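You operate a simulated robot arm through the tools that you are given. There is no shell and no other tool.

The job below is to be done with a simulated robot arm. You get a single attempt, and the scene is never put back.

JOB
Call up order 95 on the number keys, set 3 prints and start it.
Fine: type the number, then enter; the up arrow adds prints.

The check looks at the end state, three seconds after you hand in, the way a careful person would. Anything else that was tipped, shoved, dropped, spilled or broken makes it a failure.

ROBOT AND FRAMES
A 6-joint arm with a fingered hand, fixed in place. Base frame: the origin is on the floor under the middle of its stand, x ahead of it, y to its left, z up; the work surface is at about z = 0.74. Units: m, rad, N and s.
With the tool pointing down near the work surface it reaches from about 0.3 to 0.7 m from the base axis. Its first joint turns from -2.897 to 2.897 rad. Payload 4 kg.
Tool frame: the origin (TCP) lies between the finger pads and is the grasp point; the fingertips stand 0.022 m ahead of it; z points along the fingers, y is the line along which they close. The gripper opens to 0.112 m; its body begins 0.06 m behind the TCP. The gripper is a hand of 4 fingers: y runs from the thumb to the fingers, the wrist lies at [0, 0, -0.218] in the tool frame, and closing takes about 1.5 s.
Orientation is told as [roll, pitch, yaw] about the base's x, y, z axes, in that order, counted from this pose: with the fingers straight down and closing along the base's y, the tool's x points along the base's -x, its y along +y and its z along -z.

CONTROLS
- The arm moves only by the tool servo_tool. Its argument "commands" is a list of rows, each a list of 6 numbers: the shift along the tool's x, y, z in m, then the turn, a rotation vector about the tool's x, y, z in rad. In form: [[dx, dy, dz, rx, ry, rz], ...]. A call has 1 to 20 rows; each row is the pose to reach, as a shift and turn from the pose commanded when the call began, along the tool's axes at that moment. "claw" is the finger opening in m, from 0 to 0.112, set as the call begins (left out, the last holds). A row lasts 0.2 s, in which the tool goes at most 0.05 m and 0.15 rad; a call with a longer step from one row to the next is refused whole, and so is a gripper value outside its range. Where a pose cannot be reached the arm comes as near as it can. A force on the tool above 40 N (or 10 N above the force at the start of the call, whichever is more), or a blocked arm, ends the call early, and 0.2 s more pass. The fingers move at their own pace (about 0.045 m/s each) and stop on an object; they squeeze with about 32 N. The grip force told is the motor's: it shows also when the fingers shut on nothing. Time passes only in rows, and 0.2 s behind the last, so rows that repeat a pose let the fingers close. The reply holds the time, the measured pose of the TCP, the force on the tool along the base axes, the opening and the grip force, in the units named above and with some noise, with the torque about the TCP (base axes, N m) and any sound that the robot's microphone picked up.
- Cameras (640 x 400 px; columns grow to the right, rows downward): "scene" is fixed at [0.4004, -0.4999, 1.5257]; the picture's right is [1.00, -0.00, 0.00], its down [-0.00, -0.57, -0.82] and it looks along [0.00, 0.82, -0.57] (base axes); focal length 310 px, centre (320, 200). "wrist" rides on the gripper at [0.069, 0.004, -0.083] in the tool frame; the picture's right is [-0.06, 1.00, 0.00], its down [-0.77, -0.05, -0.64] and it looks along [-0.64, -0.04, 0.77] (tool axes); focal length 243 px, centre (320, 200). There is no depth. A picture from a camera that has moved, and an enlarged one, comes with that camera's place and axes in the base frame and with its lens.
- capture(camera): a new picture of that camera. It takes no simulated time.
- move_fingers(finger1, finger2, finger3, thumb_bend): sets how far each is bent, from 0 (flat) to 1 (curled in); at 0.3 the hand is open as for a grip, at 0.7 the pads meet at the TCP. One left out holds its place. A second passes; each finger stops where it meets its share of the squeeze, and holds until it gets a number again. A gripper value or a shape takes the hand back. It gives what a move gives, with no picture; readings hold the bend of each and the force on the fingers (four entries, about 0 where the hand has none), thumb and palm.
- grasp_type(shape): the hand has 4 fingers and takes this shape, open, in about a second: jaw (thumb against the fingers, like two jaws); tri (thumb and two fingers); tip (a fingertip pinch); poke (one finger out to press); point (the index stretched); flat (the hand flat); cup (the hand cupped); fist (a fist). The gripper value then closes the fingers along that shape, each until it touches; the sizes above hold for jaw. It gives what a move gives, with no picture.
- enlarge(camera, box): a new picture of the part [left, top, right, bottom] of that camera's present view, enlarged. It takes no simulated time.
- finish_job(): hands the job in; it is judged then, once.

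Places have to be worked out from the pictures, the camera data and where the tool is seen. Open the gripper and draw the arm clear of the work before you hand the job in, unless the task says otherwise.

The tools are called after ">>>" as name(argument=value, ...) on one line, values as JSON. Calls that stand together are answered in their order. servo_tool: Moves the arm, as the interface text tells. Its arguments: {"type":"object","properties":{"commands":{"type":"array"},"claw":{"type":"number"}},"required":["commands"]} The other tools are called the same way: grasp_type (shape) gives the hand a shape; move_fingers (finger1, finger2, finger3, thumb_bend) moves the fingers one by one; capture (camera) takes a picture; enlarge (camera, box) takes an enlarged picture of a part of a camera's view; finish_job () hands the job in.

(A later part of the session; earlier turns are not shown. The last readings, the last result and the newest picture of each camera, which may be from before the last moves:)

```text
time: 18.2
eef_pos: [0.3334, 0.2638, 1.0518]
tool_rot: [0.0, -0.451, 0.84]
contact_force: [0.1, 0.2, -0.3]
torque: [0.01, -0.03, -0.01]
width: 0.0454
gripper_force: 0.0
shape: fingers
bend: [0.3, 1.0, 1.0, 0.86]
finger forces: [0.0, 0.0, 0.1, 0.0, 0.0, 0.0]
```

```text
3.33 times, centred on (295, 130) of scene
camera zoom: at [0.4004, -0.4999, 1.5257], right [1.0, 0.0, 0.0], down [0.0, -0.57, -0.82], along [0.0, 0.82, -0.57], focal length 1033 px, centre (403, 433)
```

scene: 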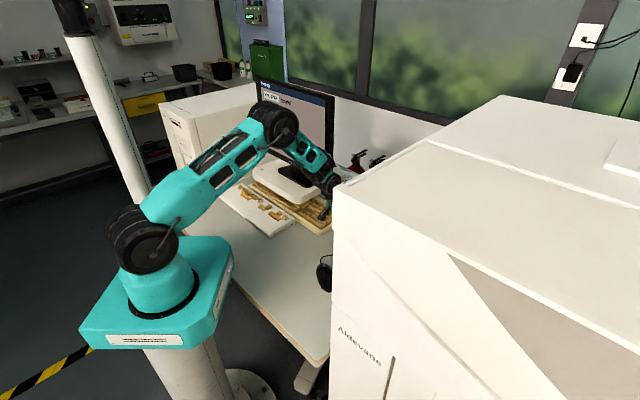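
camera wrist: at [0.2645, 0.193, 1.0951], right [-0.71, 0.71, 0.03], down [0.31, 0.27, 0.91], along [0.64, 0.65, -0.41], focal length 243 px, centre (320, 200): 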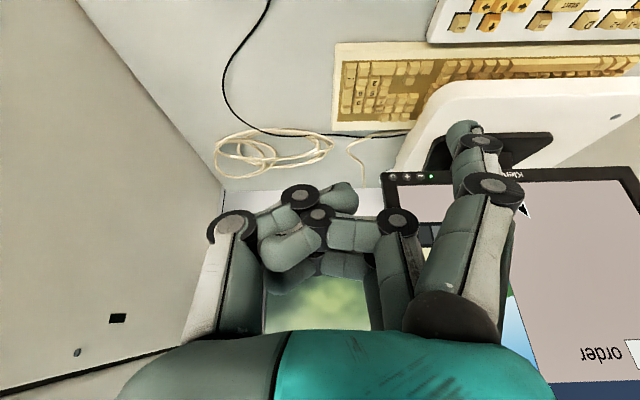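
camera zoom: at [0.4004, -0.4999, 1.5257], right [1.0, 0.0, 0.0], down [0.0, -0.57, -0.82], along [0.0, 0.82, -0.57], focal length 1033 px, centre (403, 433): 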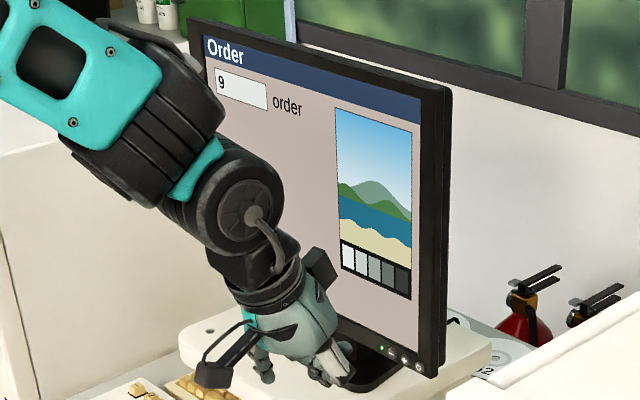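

The screen jumped to the Order page with "9" in the field, so typing works as described. Next I go above the 5, one key pitch left and one nearer than the 9.

>>> servo_tool(commands=[[-0.011, 0.002, 0.0366, 0, 0, 0], [-0.022, 0.004, 0.0733, 0, 0, 0], [-0.033, 0.006, 0.11, 0, 0, 0], [-0.044, 0.008, 0.1466, 0, 0, 0], [-0.055, 0.01, 0.1833, 0, 0, 0], [-0.0665, 0.012, 0.22, 0, 0, 0], [-0.0776, 0.0138, 0.2566, 0, 0, 0], [-0.0887, 0.0155, 0.2932, 0, 0, 0], [-0.0887, 0.0155, 0.2932, 0, 0, 0]])

>>> capture(camera="wrist")

>>> enlarge(camera="wrist", box=[360, 40, 560, 190])

```text
time: 20.2
eef_pos: [0.46, 0.4303, 0.8244]
tool_rot: [0.0, -0.449, 0.839]
contact_force: [0.2, 0.2, -0.1]
torque: [0.0, 0.01, 0.01]
width: 0.0452
gripper_force: 0.0
shape: fingers
bend: [0.3, 1.0, 1.0, 0.86]
finger forces: [0.0, 0.0, 0.0, 0.0, 0.0, 0.0]
```

```text
taken
camera wrist: at [0.3901, 0.3601, 0.8685], right [-0.7, 0.71, 0.03], down [0.31, 0.27, 0.91], along [0.64, 0.65, -0.41], focal length 243 px, centre (320, 200)
```

wrist: 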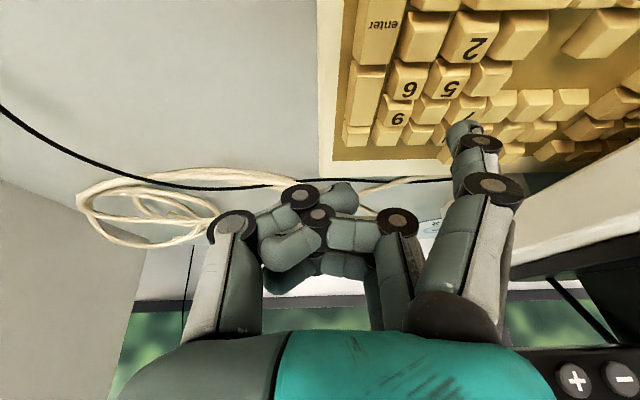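

```text
2.67 times, centred on (460, 115) of wrist
camera zoom: at [0.3901, 0.3601, 0.8685], right [-0.7, 0.71, 0.03], down [0.31, 0.27, 0.91], along [0.64, 0.65, -0.41], focal length 647 px, centre (-53, 427)
```

zoom: 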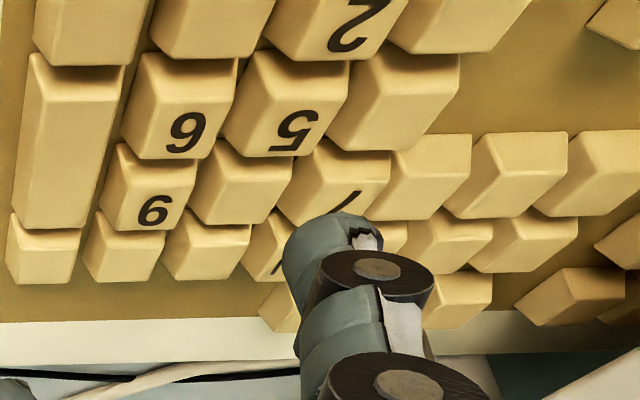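

The 5 lines up nearly as the 9 did before its press; only about 2 mm right is needed. I go down 18 mm and verify before pressing.

>>> servo_tool(commands=[[0.003, -0.002, 0.005, 0, 0, 0], [0.006, -0.002, 0.011, 0, 0, 0], [0.0087, -0.002, 0.0158, 0, 0, 0], [0.0087, -0.002, 0.0158, 0, 0, 0]])

>>> enlarge(camera="wrist", box=[360, 40, 560, 190])

```text
time: 21.2
eef_pos: [0.4601, 0.4272, 0.8068]
tool_rot: [-0.001, -0.45, 0.84]
contact_force: [0.5, -0.3, 0.1]
torque: [0.0, -0.03, -0.03]
width: 0.0448
gripper_force: 0.0
shape: fingers
bend: [0.3, 1.0, 1.0, 0.86]
finger forces: [0.0, 0.1, 0.0, 0.0, 0.0, 0.0]
```

```text
2.67 times, centred on (460, 115) of wrist
camera zoom: at [0.3903, 0.3576, 0.8507], right [-0.7, 0.71, 0.03], down [0.31, 0.27, 0.91], along [0.64, 0.65, -0.41], focal length 647 px, centre (-53, 427)
```

zoom: 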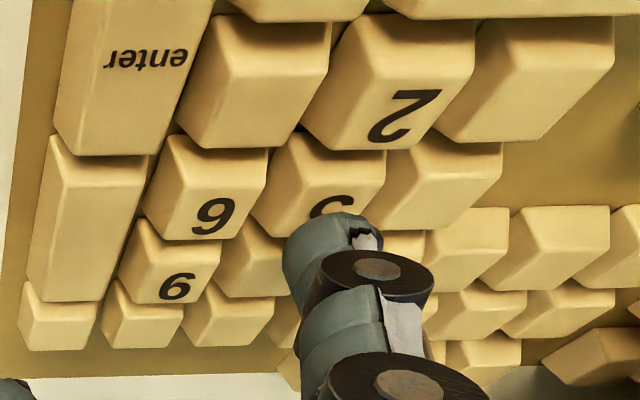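

The fingertip will meet the 5 near its middle. I press it in small steps.

>>> servo_tool(commands=[[0.0013, -0.001, 0.0027, 0, 0, 0], [0.0022, -0.001, 0.0045, 0, 0, 0], [0.0028, -0.001, 0.0059, 0, 0, 0], [0.0035, -0.001, 0.0072, 0, 0, 0], [0.0035, -0.001, 0.0072, 0, 0, 0]])

>>> enlarge(camera="wrist", box=[360, 40, 560, 190])

```text
time: 22.4
eef_pos: [0.4611, 0.4272, 0.7985]
tool_rot: [0.0, -0.449, 0.84]
contact_force: [0.6, 0.1, 1.5]
torque: [0.02, 0.09, 0.05]
width: 0.0447
gripper_force: 0.2
shape: fingers
bend: [0.3, 1.0, 1.0, 0.86]
finger forces: [1.0, 0.0, 0.1, 0.0, 0.1, 0.0]
heard: click
```

```text
2.67 times, centred on (460, 115) of wrist
camera zoom: at [0.3913, 0.3575, 0.8427], right [-0.7, 0.71, 0.03], down [0.31, 0.27, 0.91], along [0.64, 0.65, -0.41], focal length 647 px, centre (-53, 427)
```

zoom: 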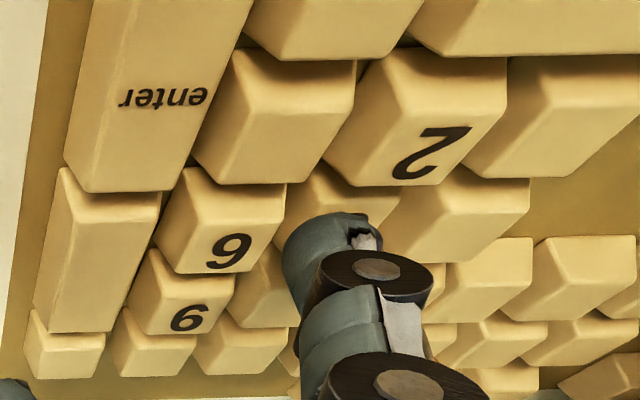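

Another click and the 5 went down. I lift off and withdraw to the viewpoint again to confirm that the field reads 95.

>>> servo_tool(commands=[[-0.0109, 0, -0.0225, 0, 0, 0], [-0.0218, 0, -0.045, 0, 0, 0], [-0.0077, -0.002, -0.0839, 0, 0, 0], [0.0063, -0.004, -0.1228, 0, 0, 0], [0.0204, -0.006, -0.1617, 0, 0, 0], [0.0345, -0.008, -0.2006, 0, 0, 0], [0.0486, -0.01, -0.2395, 0, 0, 0], [0.0626, -0.0125, -0.2785, 0, 0, 0], [0.0767, -0.015, -0.3174, 0, 0, 0], [0.0767, -0.015, -0.3174, 0, 0, 0]])

>>> enlarge(camera="scene", box=[240, 70, 350, 190])

>>> capture(camera="wrist")

```text
time: 24.6
eef_pos: [0.3342, 0.2612, 1.0531]
tool_rot: [0.0, -0.45, 0.839]
contact_force: [0.2, 0.0, -0.9]
torque: [0.0, 0.01, 0.0]
width: 0.0449
gripper_force: 0.1
shape: fingers
bend: [0.3, 1.0, 1.0, 0.86]
finger forces: [0.1, 0.0, 0.0, 0.1, 0.0, 0.0]
```

```text
3.33 times, centred on (295, 130) of scene
camera zoom: at [0.4004, -0.4999, 1.5257], right [1.0, 0.0, 0.0], down [0.0, -0.57, -0.82], along [0.0, 0.82, -0.57], focal length 1033 px, centre (403, 433)
```

zoom: 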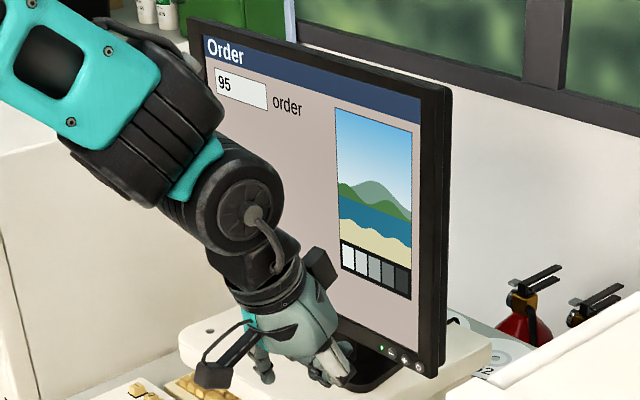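

```text
taken
camera wrist: at [0.2648, 0.1907, 1.0964], right [-0.7, 0.71, 0.03], down [0.31, 0.27, 0.91], along [0.64, 0.65, -0.41], focal length 243 px, centre (320, 200)
```

wrist: 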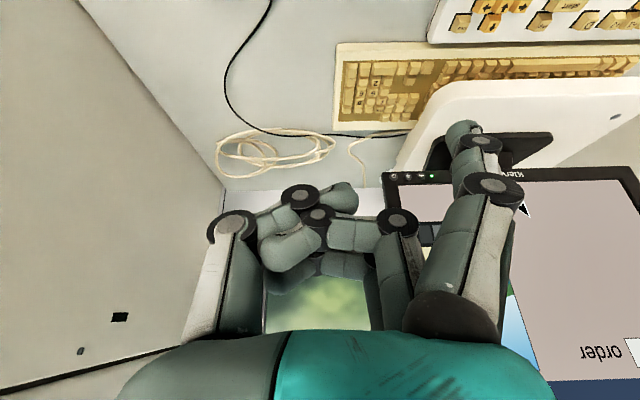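

The field shows 95. Now I move over the tall enter key, two columns right and one and a half rows nearer than the 5.

>>> servo_tool(commands=[[-0.0079, -0.0027, 0.0353, 0, 0, 0], [-0.0159, -0.0053, 0.0706, 0, 0, 0], [-0.0238, -0.008, 0.1059, 0, 0, 0], [-0.0318, -0.0106, 0.1412, 0, 0, 0], [-0.0397, -0.0133, 0.1765, 0, 0, 0], [-0.0476, -0.0159, 0.2118, 0, 0, 0], [-0.0556, -0.0186, 0.2471, 0, 0, 0], [-0.0635, -0.0212, 0.2824, 0, 0, 0], [-0.0635, -0.0212, 0.2824, 0, 0, 0]])

>>> enlarge(camera="wrist", box=[360, 40, 560, 190])

>>> capture(camera="wrist")

```text
time: 26.6
eef_pos: [0.4699, 0.3842, 0.8239]
tool_rot: [0.001, -0.45, 0.839]
contact_force: [0.0, -0.4, -0.5]
torque: [0.05, -0.05, 0.0]
width: 0.0446
gripper_force: 0.1
shape: fingers
bend: [0.3, 1.0, 1.0, 0.86]
finger forces: [0.0, 0.1, 0.0, 0.0, 0.0, 0.1]
```

```text
2.67 times, centred on (460, 115) of wrist
camera zoom: at [0.4003, 0.314, 0.8679], right [-0.7, 0.71, 0.03], down [0.31, 0.27, 0.91], along [0.64, 0.65, -0.41], focal length 647 px, centre (-53, 427)
```

zoom: 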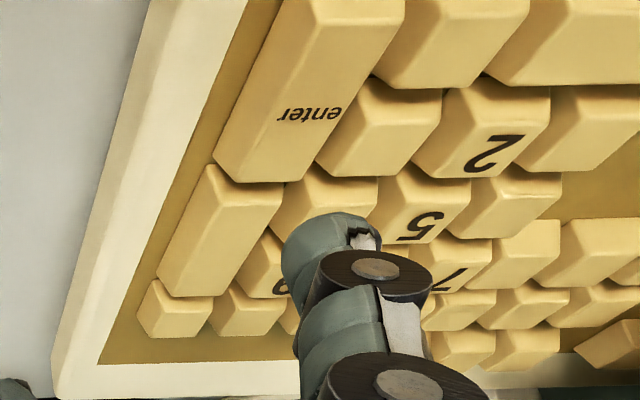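

```text
taken
camera wrist: at [0.4003, 0.314, 0.8679], right [-0.7, 0.71, 0.03], down [0.31, 0.27, 0.91], along [0.64, 0.65, -0.41], focal length 243 px, centre (320, 200)
```

wrist: 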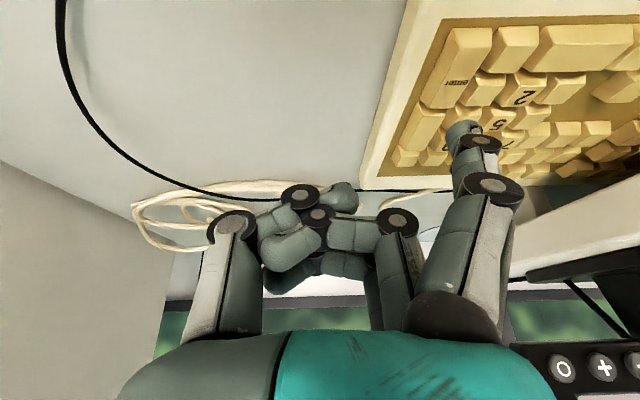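

The enter key sits well under the fingertip line; a 3 mm shift toward the user centres it. I descend 17 mm and verify.

>>> servo_tool(commands=[[0.0034, -0.0005, 0.0047, 0, 0, 0], [0.0067, -0.0005, 0.0093, 0, 0, 0], [0.0101, -0.0005, 0.014, 0, 0, 0], [0.0101, -0.0005, 0.014, 0, 0, 0]])

>>> enlarge(camera="wrist", box=[360, 40, 560, 190])

```text
time: 27.6
eef_pos: [0.4696, 0.3802, 0.8068]
tool_rot: [0.0, -0.451, 0.841]
contact_force: [0.2, 0.3, 0.2]
torque: [0.03, 0.0, -0.02]
width: 0.0445
gripper_force: 0.1
shape: fingers
bend: [0.3, 1.0, 1.0, 0.86]
finger forces: [0.1, 0.0, 0.0, 0.2, 0.0, 0.0]
```

```text
2.67 times, centred on (460, 115) of wrist
camera zoom: at [0.3989, 0.3106, 0.851], right [-0.7, 0.71, 0.03], down [0.31, 0.27, 0.91], along [0.64, 0.65, -0.41], focal length 647 px, centre (-53, 427)
```

zoom: 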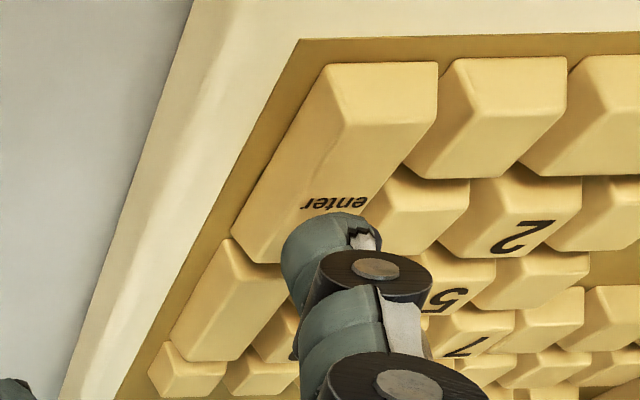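

On descending the last few millimetres the key will centre under the tip. I press enter in small steps.

>>> servo_tool(commands=[[0.0022, -0.001, 0.0022, 0, 0, 0], [0.0031, -0.001, 0.0041, 0, 0, 0], [0.0037, -0.001, 0.0054, 0, 0, 0], [0.0044, -0.001, 0.0068, 0, 0, 0], [0.0044, -0.001, 0.0068, 0, 0, 0]])

>>> enlarge(camera="wrist", box=[360, 40, 560, 190])

```text
time: 28.8
eef_pos: [0.4699, 0.3792, 0.7987]
tool_rot: [0.0, -0.45, 0.839]
contact_force: [-0.1, -0.4, 0.4]
torque: [0.0, 0.05, 0.01]
width: 0.0447
gripper_force: 0.7
shape: fingers
bend: [0.3, 1.0, 1.0, 0.86]
finger forces: [0.7, 0.1, 0.1, 0.0, 0.0, 0.0]
heard: click
```

```text
2.67 times, centred on (460, 115) of wrist
camera zoom: at [0.3993, 0.309, 0.8432], right [-0.7, 0.71, 0.03], down [0.31, 0.27, 0.91], along [0.64, 0.65, -0.41], focal length 647 px, centre (-53, 427)
```

zoom: 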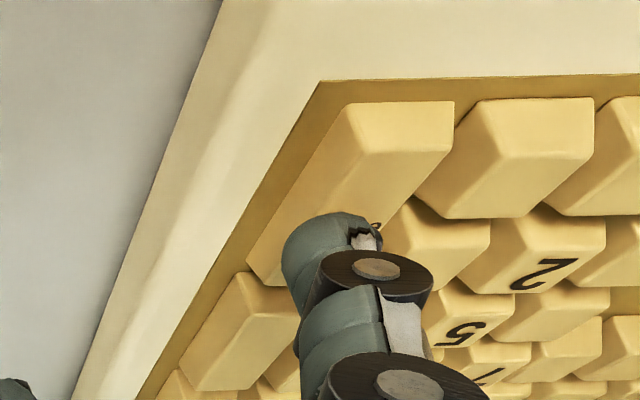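

Click again, the enter key went down. I lift off and withdraw to read the screen.

>>> servo_tool(commands=[[-0.0109, 0, -0.0225, 0, 0, 0], [-0.0218, 0, -0.045, 0, 0, 0], [-0.0117, 0.0033, -0.0819, 0, 0, 0], [-0.0015, 0.0067, -0.1188, 0, 0, 0], [0.0086, 0.01, -0.1557, 0, 0, 0], [0.0187, 0.0133, -0.1926, 0, 0, 0], [0.0289, 0.0166, -0.2296, 0, 0, 0], [0.039, 0.02, -0.2665, 0, 0, 0], [0.0491, 0.0233, -0.3034, 0, 0, 0], [0.0491, 0.0233, -0.3034, 0, 0, 0]])

>>> enlarge(camera="scene", box=[240, 70, 350, 190])

>>> capture(camera="wrist")

```text
time: 31.0
eef_pos: [0.3321, 0.265, 1.0502]
tool_rot: [0.0, -0.45, 0.839]
contact_force: [-0.3, 1.0, 0.4]
torque: [0.02, 0.04, 0.0]
width: 0.0446
gripper_force: 0.0
shape: fingers
bend: [0.3, 1.0, 1.0, 0.86]
finger forces: [0.1, 0.0, 0.1, 0.0, 0.0, 0.0]
```

```text
3.33 times, centred on (295, 130) of scene
camera zoom: at [0.4004, -0.4999, 1.5257], right [1.0, 0.0, 0.0], down [0.0, -0.57, -0.82], along [0.0, 0.82, -0.57], focal length 1033 px, centre (403, 433)
```

zoom: 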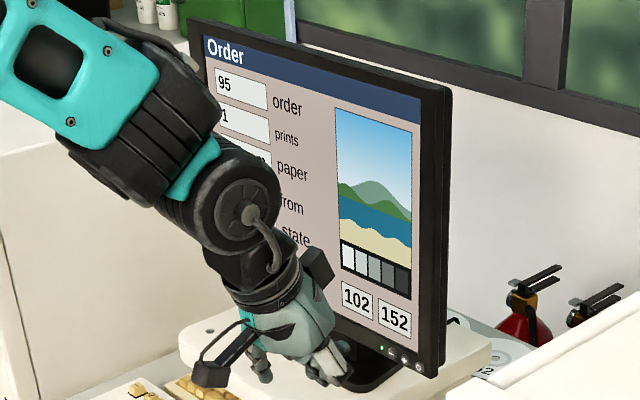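

```text
taken
camera wrist: at [0.2622, 0.1941, 1.0952], right [-0.7, 0.71, 0.03], down [0.31, 0.27, 0.91], along [0.64, 0.65, -0.41], focal length 243 px, centre (320, 200)
```

wrist: 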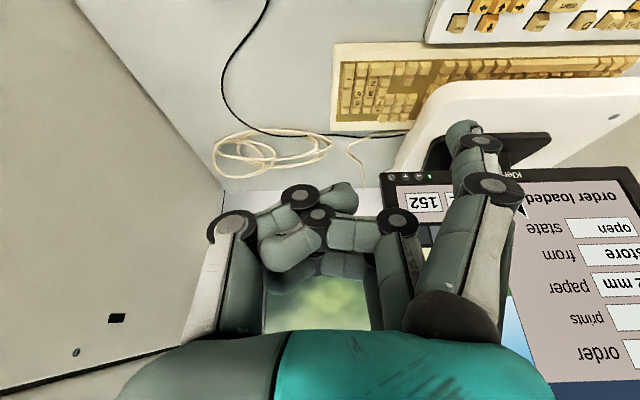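

Order 95 is loaded: 1 print, "order loaded", state open. Next is the up arrow on the white keyboard, which I place at about (0.237, 0.480, 0.779); I move to a hover well above it and check the clearance to the monitor stand.

>>> servo_tool(commands=[[-0.0045, 0.0249, 0.0337, 0, 0, 0], [-0.009, 0.0498, 0.0675, 0, 0, 0], [-0.0136, 0.0747, 0.1012, 0, 0, 0], [-0.0181, 0.0996, 0.1349, 0, 0, 0], [-0.0226, 0.1245, 0.1687, 0, 0, 0], [-0.0271, 0.1494, 0.2024, 0, 0, 0], [-0.0271, 0.1494, 0.2024, 0, 0, 0]])

>>> capture(camera="wrist")

>>> enlarge(camera="scene", box=[220, 90, 350, 240])

```text
time: 32.6
eef_pos: [0.2961, 0.4482, 0.8801]
tool_rot: [0.0, -0.451, 0.84]
contact_force: [0.4, -0.3, -0.9]
torque: [-0.01, -0.02, 0.05]
width: 0.045
gripper_force: 0.1
shape: fingers
bend: [0.3, 1.0, 1.0, 0.86]
finger forces: [0.0, 0.1, 0.0, 0.0, 0.0, 0.0]
```

```text
taken
camera wrist: at [0.2267, 0.378, 0.9246], right [-0.7, 0.71, 0.03], down [0.31, 0.27, 0.91], along [0.64, 0.65, -0.41], focal length 243 px, centre (320, 200)
```

wrist: 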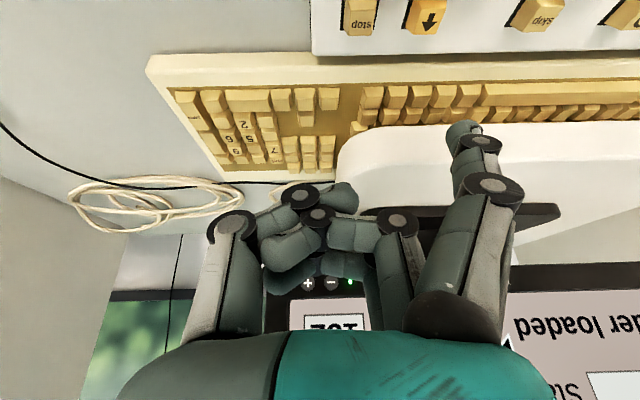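

```text
2.67 times, centred on (285, 165) of scene
camera zoom: at [0.4004, -0.4999, 1.5257], right [1.0, 0.0, 0.0], down [0.0, -0.57, -0.82], along [0.0, 0.82, -0.57], focal length 827 px, centre (413, 293)
```

zoom: 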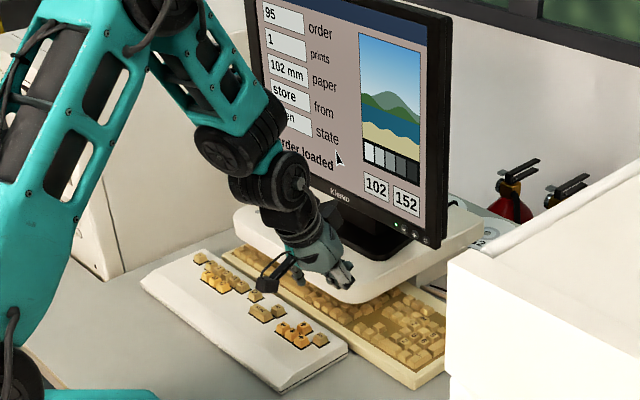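

The screen reads 95 / 1 print / 102 mm / store / open — the paper matches the setup page, so only prints must go from 1 to 3. The monitor stand's front edge lies only about 6 cm beyond the up arrow, so I tilt the hand a further 0.2 rad for clearance and come down 4 cm.

>>> servo_tool(commands=[[0.0027, 0, -0.0013, 0, -0.1, 0], [0.0054, 0, -0.0026, 0, -0.2, 0], [0.0141, 0, 0.0154, 0, -0.2, 0], [0.0228, 0, 0.0334, 0, -0.2, 0], [0.0228, 0, 0.0334, 0, -0.2, 0]])

>>> capture(camera="wrist")

>>> enlarge(camera="wrist", box=[360, 20, 560, 170])

>>> enlarge(camera="scene", box=[250, 150, 330, 240])

```text
time: 33.8
eef_pos: [0.2933, 0.4425, 0.841]
tool_rot: [-0.001, -0.651, 0.841]
contact_force: [0.0, -0.2, -0.1]
torque: [0.0, -0.03, 0.0]
width: 0.0448
gripper_force: 0.0
shape: fingers
bend: [0.3, 1.0, 1.0, 0.86]
finger forces: [0.1, 0.1, 0.0, 0.0, 0.0, 0.0]
```

```text
taken
camera wrist: at [0.2194, 0.3674, 0.8647], right [-0.71, 0.7, 0.04], down [0.18, 0.13, 0.97], along [0.68, 0.7, -0.22], focal length 243 px, centre (320, 200)
```

wrist: 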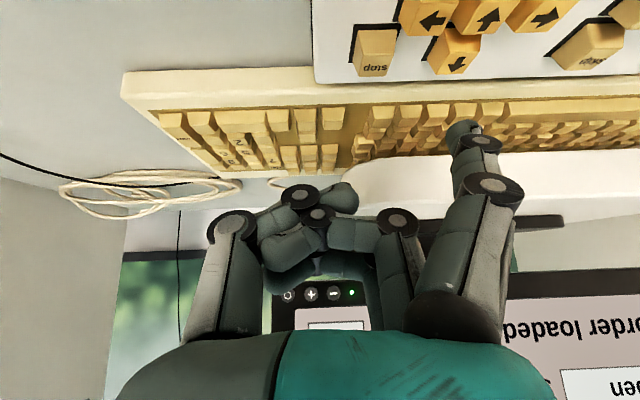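

```text
2.67 times, centred on (460, 95) of wrist
camera zoom: at [0.2194, 0.3674, 0.8647], right [-0.71, 0.7, 0.04], down [0.18, 0.13, 0.97], along [0.68, 0.7, -0.22], focal length 647 px, centre (-53, 480)
```

zoom: 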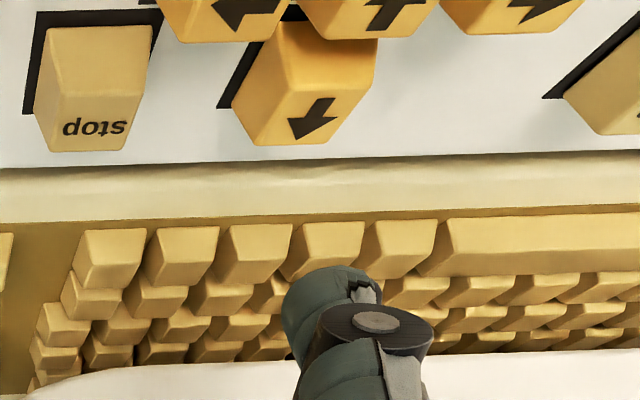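

```text
4.44 times, centred on (290, 195) of scene
camera zoom: at [0.4004, -0.4999, 1.5257], right [1.0, 0.0, 0.0], down [0.0, -0.57, -0.82], along [0.0, 0.82, -0.57], focal length 1378 px, centre (453, 222)
```

zoom: 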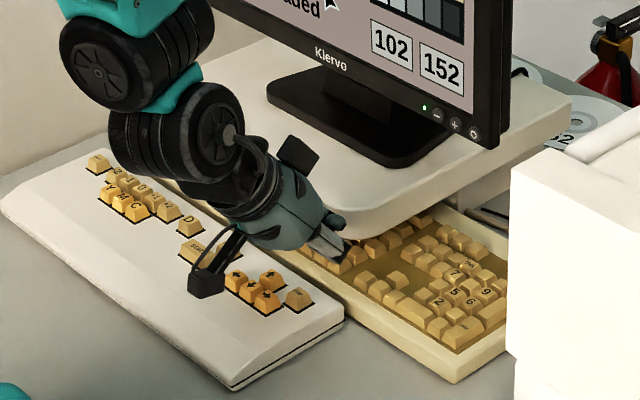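

The fingertip is directly above the up arrow by my estimate, ~3 cm up, and the stand edge is still clear of the hand. I lower 2 cm straight down and check.

>>> servo_tool(commands=[[0.004, 0, 0.0053, 0, 0, 0], [0.0081, 0, 0.0106, 0, 0, 0], [0.0121, 0, 0.0159, 0, 0, 0], [0.0121, 0, 0.0159, 0, 0, 0]])

>>> capture(camera="wrist")

>>> enlarge(camera="wrist", box=[360, 20, 560, 170])

>>> enlarge(camera="scene", box=[260, 160, 320, 230])

```text
time: 34.8
eef_pos: [0.2926, 0.4425, 0.8216]
tool_rot: [0.001, -0.651, 0.84]
contact_force: [0.6, -0.4, -0.8]
torque: [-0.02, -0.01, 0.01]
width: 0.0447
gripper_force: 0.2
shape: fingers
bend: [0.3, 1.0, 1.0, 0.86]
finger forces: [0.1, 0.0, 0.0, 0.0, 0.0, 0.0]
```

```text
taken
camera wrist: at [0.2192, 0.3669, 0.845], right [-0.71, 0.7, 0.04], down [0.18, 0.13, 0.97], along [0.68, 0.7, -0.22], focal length 243 px, centre (320, 200)
```

wrist: 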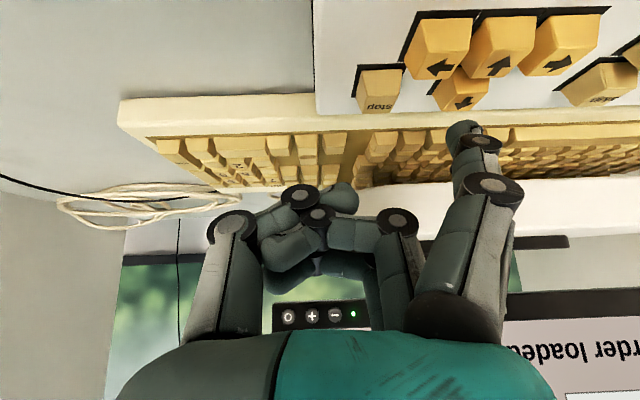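

```text
2.67 times, centred on (460, 95) of wrist
camera zoom: at [0.2192, 0.3669, 0.845], right [-0.71, 0.7, 0.04], down [0.18, 0.13, 0.97], along [0.68, 0.7, -0.22], focal length 647 px, centre (-53, 480)
```

zoom: 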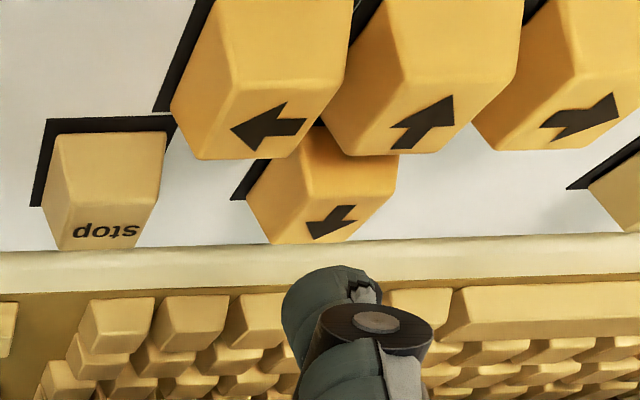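

```text
5.71 times, centred on (290, 195) of scene
camera zoom: at [0.4004, -0.4999, 1.5257], right [1.0, 0.0, 0.0], down [0.0, -0.57, -0.82], along [0.0, 0.82, -0.57], focal length 1771 px, centre (491, 229)
```

zoom: 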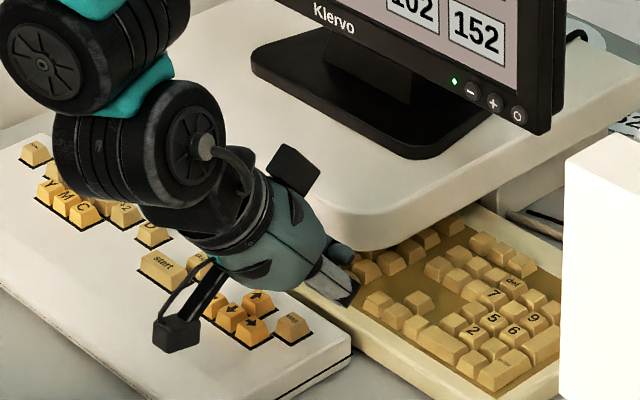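

The up arrow is sliding into place under the tip; about 12 mm remain. I lower another 9 mm and look.

>>> servo_tool(commands=[[0.0027, 0, 0.0036, 0, 0, 0], [0.0054, 0, 0.0072, 0, 0, 0], [0.0054, 0, 0.0072, 0, 0, 0]])

>>> enlarge(camera="wrist", box=[360, 20, 560, 170])

```text
time: 35.6
eef_pos: [0.2927, 0.4421, 0.8122]
tool_rot: [-0.001, -0.649, 0.84]
contact_force: [-1.1, 0.1, 0.3]
torque: [0.0, 0.04, 0.0]
width: 0.0449
gripper_force: 0.1
shape: fingers
bend: [0.3, 1.0, 1.0, 0.86]
finger forces: [0.2, 0.0, 0.0, 0.0, 0.1, 0.0]
```

```text
2.67 times, centred on (460, 95) of wrist
camera zoom: at [0.2196, 0.3667, 0.8356], right [-0.71, 0.7, 0.04], down [0.18, 0.13, 0.97], along [0.68, 0.7, -0.22], focal length 647 px, centre (-53, 480)
```

zoom: 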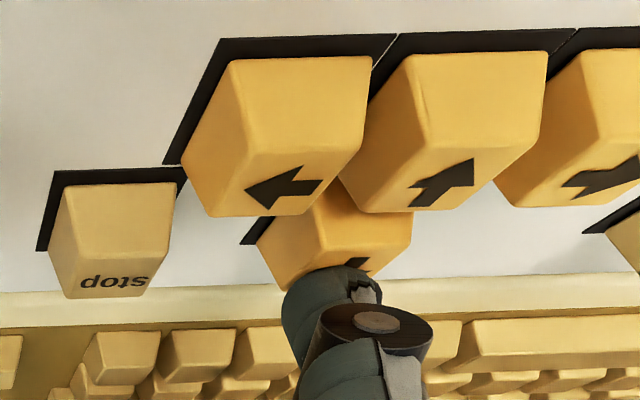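

The tip is touching or almost touching the far half of the up-arrow key. I shift 2 mm toward the user while going 3 mm lower, watching for the click.

>>> servo_tool(commands=[[0.0016, 0, -0.0012, 0, 0, 0], [0.0034, 0, 0.0012, 0, 0, 0], [0.0034, 0, 0.0012, 0, 0, 0]])

>>> enlarge(camera="wrist", box=[360, 20, 560, 170])

```text
time: 36.4
eef_pos: [0.293, 0.4408, 0.8078]
tool_rot: [-0.001, -0.652, 0.84]
contact_force: [-0.9, -0.6, 0.8]
torque: [-0.02, 0.05, 0.04]
width: 0.0446
gripper_force: 0.7
shape: fingers
bend: [0.3, 1.0, 1.0, 0.86]
finger forces: [0.8, 0.0, 0.0, 0.1, 0.0, 0.0]
heard: click
```

```text
2.67 times, centred on (460, 95) of wrist
camera zoom: at [0.219, 0.3659, 0.8326], right [-0.71, 0.7, 0.04], down [0.18, 0.13, 0.97], along [0.68, 0.7, -0.22], focal length 647 px, centre (-53, 480)
```

zoom: 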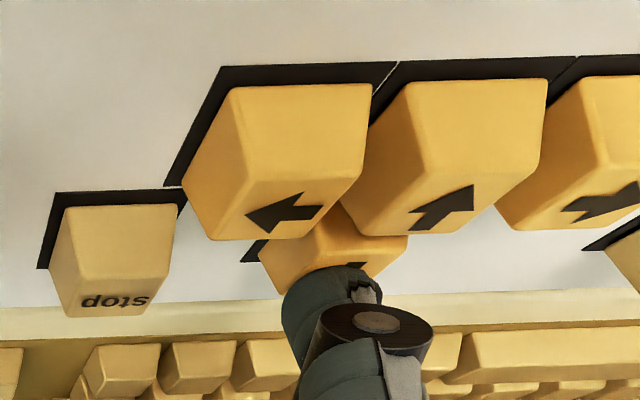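

Click — the up arrow went down once. I lift 12 mm to release it and look at the screen.

>>> servo_tool(commands=[[-0.0073, 0, -0.0096, 0, 0, 0], [-0.0073, 0, -0.0096, 0, 0, 0]])

>>> enlarge(camera="scene", box=[220, 70, 350, 220])

>>> enlarge(camera="wrist", box=[360, 20, 560, 170])

```text
time: 37.0
eef_pos: [0.2946, 0.441, 0.8204]
tool_rot: [0.0, -0.65, 0.839]
contact_force: [0.2, -0.8, 0.0]
torque: [0.0, 0.02, 0.03]
width: 0.0447
gripper_force: 0.1
shape: fingers
bend: [0.3, 1.0, 1.0, 0.86]
finger forces: [0.0, 0.1, 0.0, 0.0, 0.0, 0.1]
```

```text
2.67 times, centred on (285, 145) of scene
camera zoom: at [0.4004, -0.4999, 1.5257], right [1.0, 0.0, 0.0], down [0.0, -0.57, -0.82], along [0.0, 0.82, -0.57], focal length 827 px, centre (413, 347)
```

zoom: 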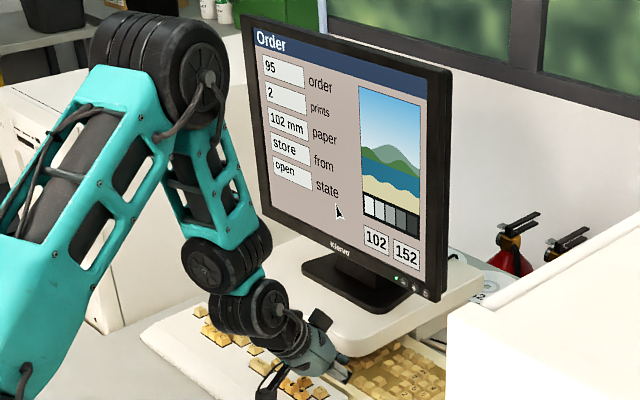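

```text
2.67 times, centred on (460, 95) of wrist
camera zoom: at [0.2189, 0.3662, 0.8438], right [-0.71, 0.7, 0.04], down [0.18, 0.13, 0.97], along [0.68, 0.7, -0.22], focal length 647 px, centre (-53, 480)
```

zoom: 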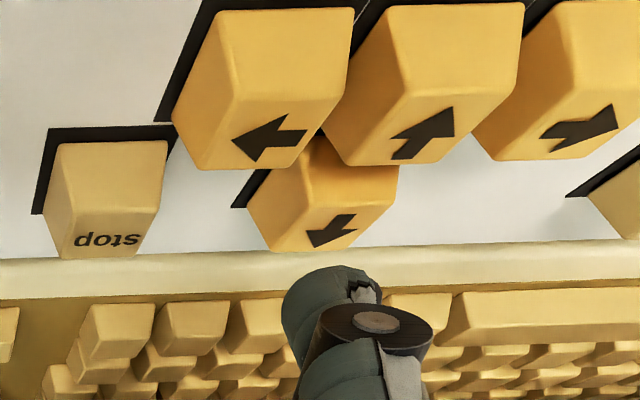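

Prints now reads 2, and the screen is fully visible from the scene camera. I press the up arrow a second time with the same motion.

>>> servo_tool(commands=[[0.0037, 0, 0.0048, 0, 0, 0], [0.0061, 0, 0.008, 0, 0, 0], [0.0073, 0, 0.0096, 0, 0, 0], [0.0073, 0, 0.0096, 0, 0, 0]])

```text
time: 38.0
eef_pos: [0.2937, 0.4406, 0.8081]
tool_rot: [0.0, -0.651, 0.84]
contact_force: [-0.1, -0.2, 0.6]
torque: [0.01, 0.04, 0.02]
width: 0.0451
gripper_force: 0.5
shape: fingers
bend: [0.3, 1.0, 1.0, 0.86]
finger forces: [0.7, 0.0, 0.0, 0.0, 0.1, 0.1]
heard: click
```

A second click. I lift to release and check that the screen shows 3.

>>> servo_tool(commands=[[-0.0073, 0, -0.0096, 0, 0, 0], [-0.0182, 0, -0.0239, 0, 0, 0], [-0.0182, 0, -0.0239, 0, 0, 0]])

>>> enlarge(camera="scene", box=[220, 70, 350, 220])

>>> capture(camera="wrist")

```text
time: 38.8
eef_pos: [0.2933, 0.4416, 0.8397]
tool_rot: [0.001, -0.649, 0.84]
contact_force: [0.3, -0.2, -0.2]
torque: [0.0, -0.01, -0.01]
width: 0.0445
gripper_force: 0.1
shape: fingers
bend: [0.3, 1.0, 1.0, 0.86]
finger forces: [0.1, 0.0, 0.0, 0.0, 0.0, 0.0]
```

```text
2.67 times, centred on (285, 145) of scene
camera zoom: at [0.4004, -0.4999, 1.5257], right [1.0, 0.0, 0.0], down [0.0, -0.57, -0.82], along [0.0, 0.82, -0.57], focal length 827 px, centre (413, 347)
```

zoom: 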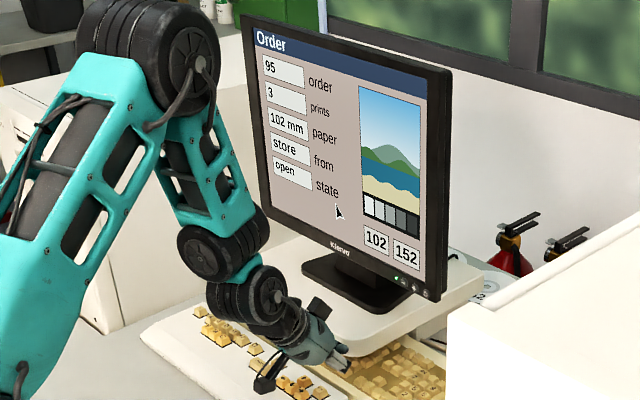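

```text
taken
camera wrist: at [0.2189, 0.3656, 0.8625], right [-0.71, 0.7, 0.04], down [0.18, 0.13, 0.97], along [0.68, 0.7, -0.22], focal length 243 px, centre (320, 200)
```

wrist: 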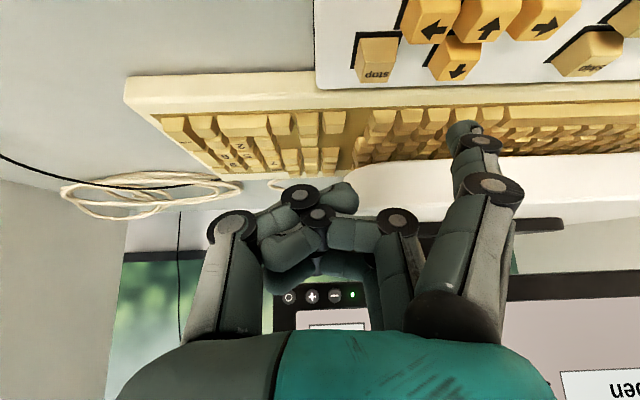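

Prints reads 3. The start key is about 80 mm to the left and one row nearer than the up arrow, so I shift over there at the same height.

>>> servo_tool(commands=[[0.0052, 0.0266, -0.004, 0, 0, 0], [0.0104, 0.0532, -0.0079, 0, 0, 0], [0.0156, 0.0798, -0.0119, 0, 0, 0], [0.0156, 0.0798, -0.0119, 0, 0, 0]])

>>> capture(camera="wrist")

>>> enlarge(camera="wrist", box=[360, 20, 560, 170])

>>> enlarge(camera="scene", box=[220, 150, 320, 240])

```text
time: 39.8
eef_pos: [0.2217, 0.4814, 0.8369]
tool_rot: [-0.001, -0.652, 0.841]
contact_force: [-0.5, -0.2, -0.9]
torque: [-0.02, 0.03, 0.03]
width: 0.0446
gripper_force: 0.1
shape: fingers
bend: [0.3, 1.0, 1.0, 0.86]
finger forces: [0.0, 0.0, 0.0, 0.1, 0.0, 0.0]
```

```text
taken
camera wrist: at [0.1462, 0.4057, 0.8608], right [-0.71, 0.7, 0.04], down [0.18, 0.13, 0.97], along [0.68, 0.7, -0.22], focal length 243 px, centre (320, 200)
```

wrist: 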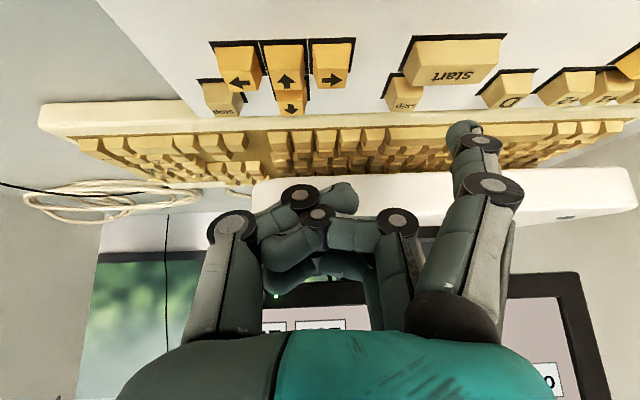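

```text
2.67 times, centred on (460, 95) of wrist
camera zoom: at [0.1462, 0.4057, 0.8608], right [-0.71, 0.7, 0.04], down [0.18, 0.13, 0.97], along [0.68, 0.7, -0.22], focal length 647 px, centre (-53, 480)
```

zoom: 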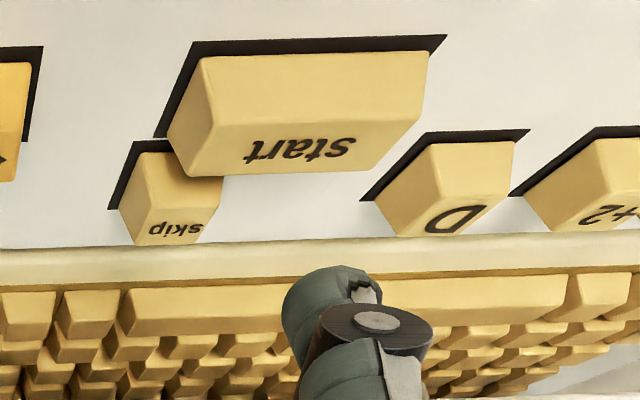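

```text
4.44 times, centred on (270, 195) of scene
camera zoom: at [0.4004, -0.4999, 1.5257], right [1.0, 0.0, 0.0], down [0.0, -0.57, -0.82], along [0.0, 0.82, -0.57], focal length 1378 px, centre (542, 222)
```

zoom: 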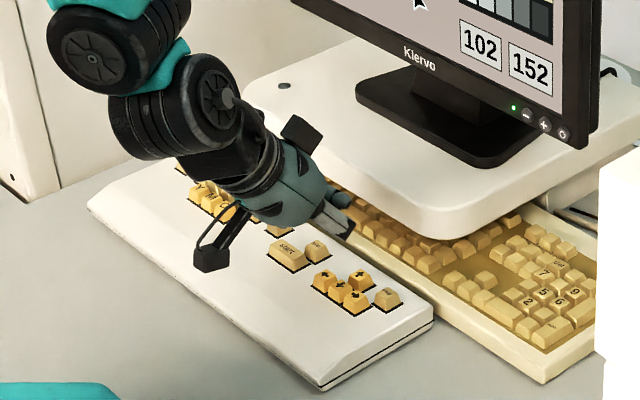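

The start key's label lines up with the fingertip the way the up arrow did. I descend 2 cm and check.

>>> servo_tool(commands=[[0.004, -0.001, 0.0053, 0, 0, 0], [0.0081, -0.001, 0.0106, 0, 0, 0], [0.0121, -0.001, 0.0159, 0, 0, 0], [0.0121, -0.001, 0.0159, 0, 0, 0]])

>>> enlarge(camera="wrist", box=[360, 20, 560, 170])

>>> capture(camera="wrist")

```text
time: 40.8
eef_pos: [0.2203, 0.4788, 0.8192]
tool_rot: [0.0, -0.65, 0.839]
contact_force: [0.6, 0.6, -0.3]
torque: [0.02, -0.05, 0.01]
width: 0.0448
gripper_force: 0.1
shape: fingers
bend: [0.3, 1.0, 1.0, 0.86]
finger forces: [0.0, 0.0, 0.0, 0.0, 0.0, 0.0]
```

```text
2.67 times, centred on (460, 95) of wrist
camera zoom: at [0.146, 0.4036, 0.842], right [-0.71, 0.7, 0.04], down [0.18, 0.13, 0.97], along [0.68, 0.7, -0.22], focal length 647 px, centre (-53, 480)
```

zoom: 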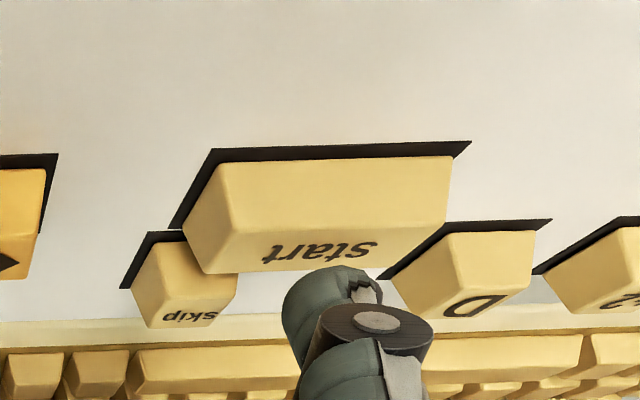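

```text
taken
camera wrist: at [0.146, 0.4036, 0.842], right [-0.71, 0.7, 0.04], down [0.18, 0.13, 0.97], along [0.68, 0.7, -0.22], focal length 243 px, centre (320, 200)
```

wrist: 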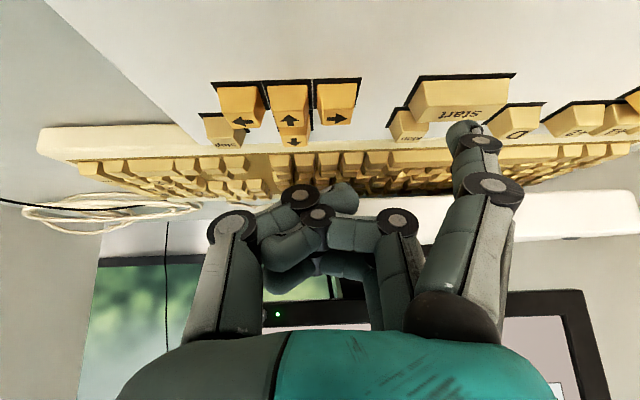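

The tip would land near the front edge of the start key's top face, so I move 4 mm forward while lowering 5 mm.

>>> servo_tool(commands=[[-0.0032, 0, 0.0024, 0, 0, 0], [-0.0002, 0, 0.0064, 0, 0, 0], [-0.0002, 0, 0.0064, 0, 0, 0]])

>>> enlarge(camera="wrist", box=[360, 20, 560, 170])

```text
time: 41.6
eef_pos: [0.2232, 0.4823, 0.813]
tool_rot: [0.0, -0.652, 0.84]
contact_force: [0.6, 0.3, 0.3]
torque: [0.02, -0.04, -0.04]
width: 0.0446
gripper_force: 0.1
shape: fingers
bend: [0.3, 1.0, 1.0, 0.86]
finger forces: [0.1, 0.0, 0.1, 0.0, 0.1, 0.1]
```

```text
2.67 times, centred on (460, 95) of wrist
camera zoom: at [0.1485, 0.4063, 0.8371], right [-0.71, 0.7, 0.04], down [0.18, 0.13, 0.97], along [0.68, 0.7, -0.22], focal length 647 px, centre (-53, 480)
```

zoom: 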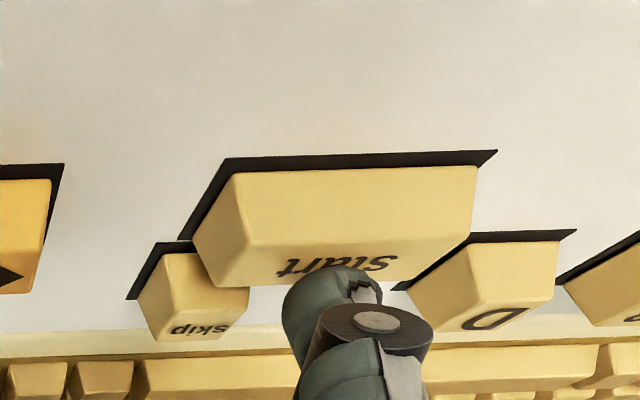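

The fingertip is on the middle of "start". I press down in small steps.

>>> servo_tool(commands=[[0.0012, 0, 0.0016, 0, 0, 0], [0.0021, 0, 0.0028, 0, 0, 0], [0.003, 0, 0.004, 0, 0, 0], [0.003, 0, 0.004, 0, 0, 0]])

>>> enlarge(camera="wrist", box=[360, 20, 560, 170])

>>> enlarge(camera="scene", box=[220, 70, 350, 220])

```text
time: 42.6
eef_pos: [0.2215, 0.4803, 0.8088]
tool_rot: [-0.001, -0.653, 0.839]
contact_force: [-0.7, 0.8, 1.9]
torque: [0.02, 0.02, 0.0]
width: 0.0449
gripper_force: 0.6
shape: fingers
bend: [0.3, 1.0, 1.0, 0.86]
finger forces: [0.8, 0.0, 0.1, 0.1, 0.1, 0.0]
heard: click
```

```text
2.67 times, centred on (460, 95) of wrist
camera zoom: at [0.1491, 0.4063, 0.8323], right [-0.71, 0.7, 0.04], down [0.18, 0.13, 0.97], along [0.68, 0.7, -0.22], focal length 647 px, centre (-53, 480)
```

zoom: 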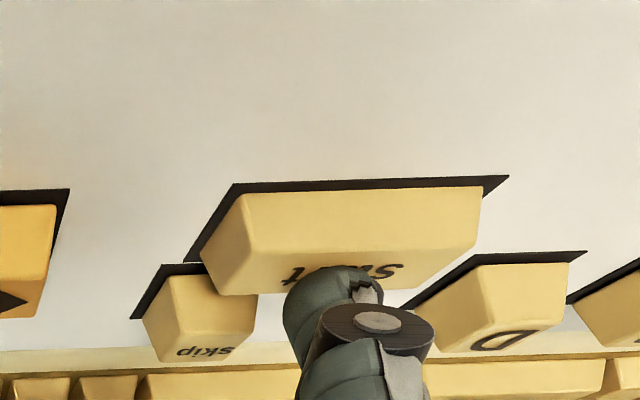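

```text
2.67 times, centred on (285, 145) of scene
camera zoom: at [0.4004, -0.4999, 1.5257], right [1.0, 0.0, 0.0], down [0.0, -0.57, -0.82], along [0.0, 0.82, -0.57], focal length 827 px, centre (413, 347)
```

zoom: 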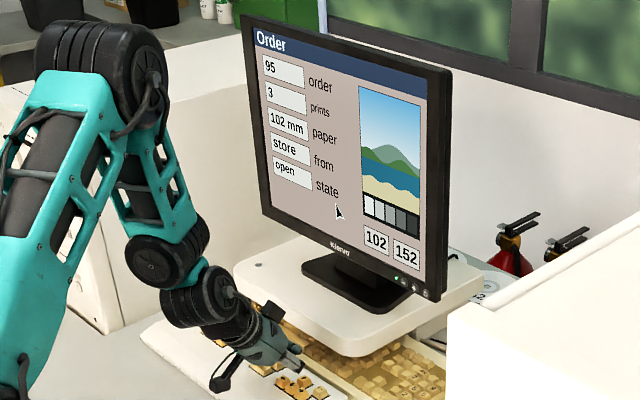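

A click was heard with the start key down; the screen still says "open" at this instant. I lift off and check again.

>>> servo_tool(commands=[[-0.0073, 0, -0.0096, 0, 0, 0], [-0.0242, 0, -0.0318, 0, 0, 0], [-0.0242, 0, -0.0318, 0, 0, 0]])

>>> enlarge(camera="scene", box=[220, 70, 350, 220])

```text
time: 43.4
eef_pos: [0.2238, 0.4822, 0.8485]
tool_rot: [-0.001, -0.649, 0.838]
contact_force: [-0.5, 0.7, 0.1]
torque: [0.0, -0.03, -0.02]
width: 0.0446
gripper_force: 0.0
shape: fingers
bend: [0.3, 1.0, 1.0, 0.86]
finger forces: [0.0, 0.0, 0.0, 0.0, 0.0, 0.0]
```

```text
2.67 times, centred on (285, 145) of scene
camera zoom: at [0.4004, -0.4999, 1.5257], right [1.0, 0.0, 0.0], down [0.0, -0.57, -0.82], along [0.0, 0.82, -0.57], focal length 827 px, centre (413, 347)
```

zoom: 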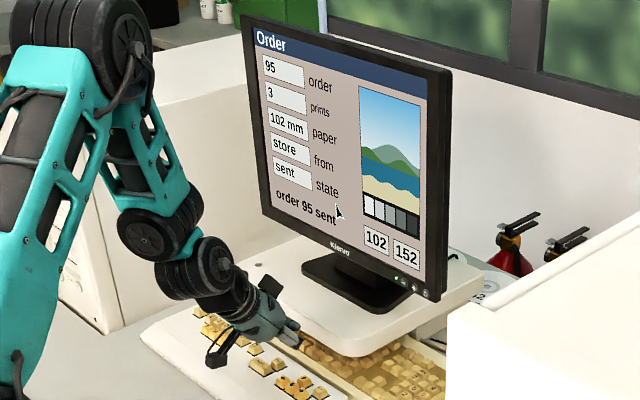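

The screen now says state "sent" and "order 95 sent". I draw the arm up and back, clear of the desk items.

>>> servo_tool(commands=[[-0.0242, 0, -0.0318, 0, 0, 0], [-0.0484, 0, -0.0637, 0, 0, 0], [-0.036, 0, -0.1025, 0, 0, 0], [-0.0235, 0, -0.1413, 0, 0, 0], [-0.011, 0, -0.18, 0, 0, 0], [-0.011, 0, -0.18, 0, 0.13, 0], [-0.011, 0, -0.18, 0, 0.26, 0], [-0.011, 0, -0.18, 0, 0.39, 0], [-0.011, 0, -0.18, 0, 0.52, 0], [-0.011, 0, -0.18, 0, 0.65, 0], [-0.011, 0, -0.18, 0, 0.65, 0]])

>>> capture(camera="scene")

>>> capture(camera="wrist")

```text
time: 45.8
eef_pos: [0.1569, 0.4078, 1.0002]
tool_rot: [-0.001, 0.001, 0.84]
contact_force: [-0.6, -0.8, -0.1]
torque: [0.01, 0.02, 0.0]
width: 0.0449
gripper_force: 0.1
shape: fingers
bend: [0.3, 1.0, 1.0, 0.86]
finger forces: [0.0, 0.1, 0.0, 0.0, 0.1, 0.1]
```

```text
taken
```

scene: 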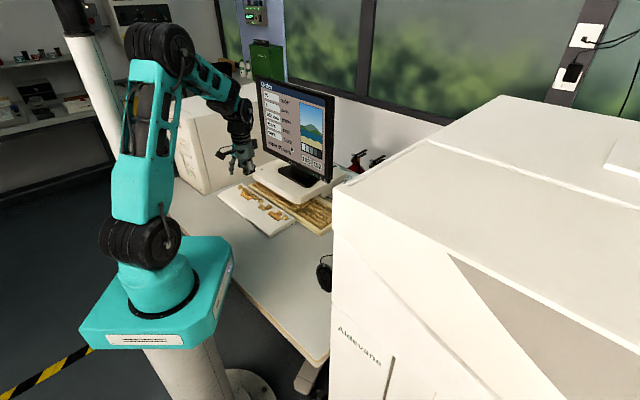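

```text
taken
camera wrist: at [0.1059, 0.3591, 1.0818], right [-0.7, 0.71, 0.0], down [0.55, 0.54, 0.64], along [0.46, 0.45, -0.77], focal length 243 px, centre (320, 200)
```

wrist: 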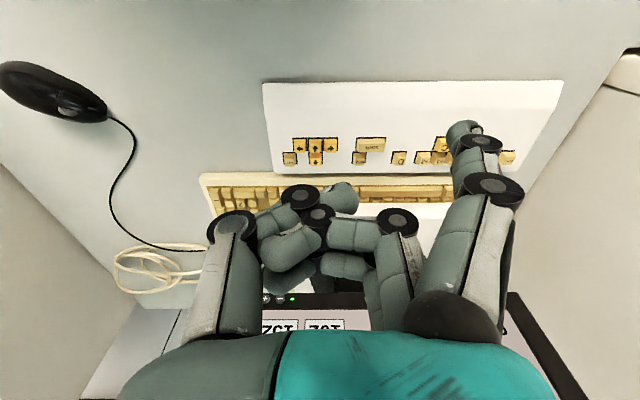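

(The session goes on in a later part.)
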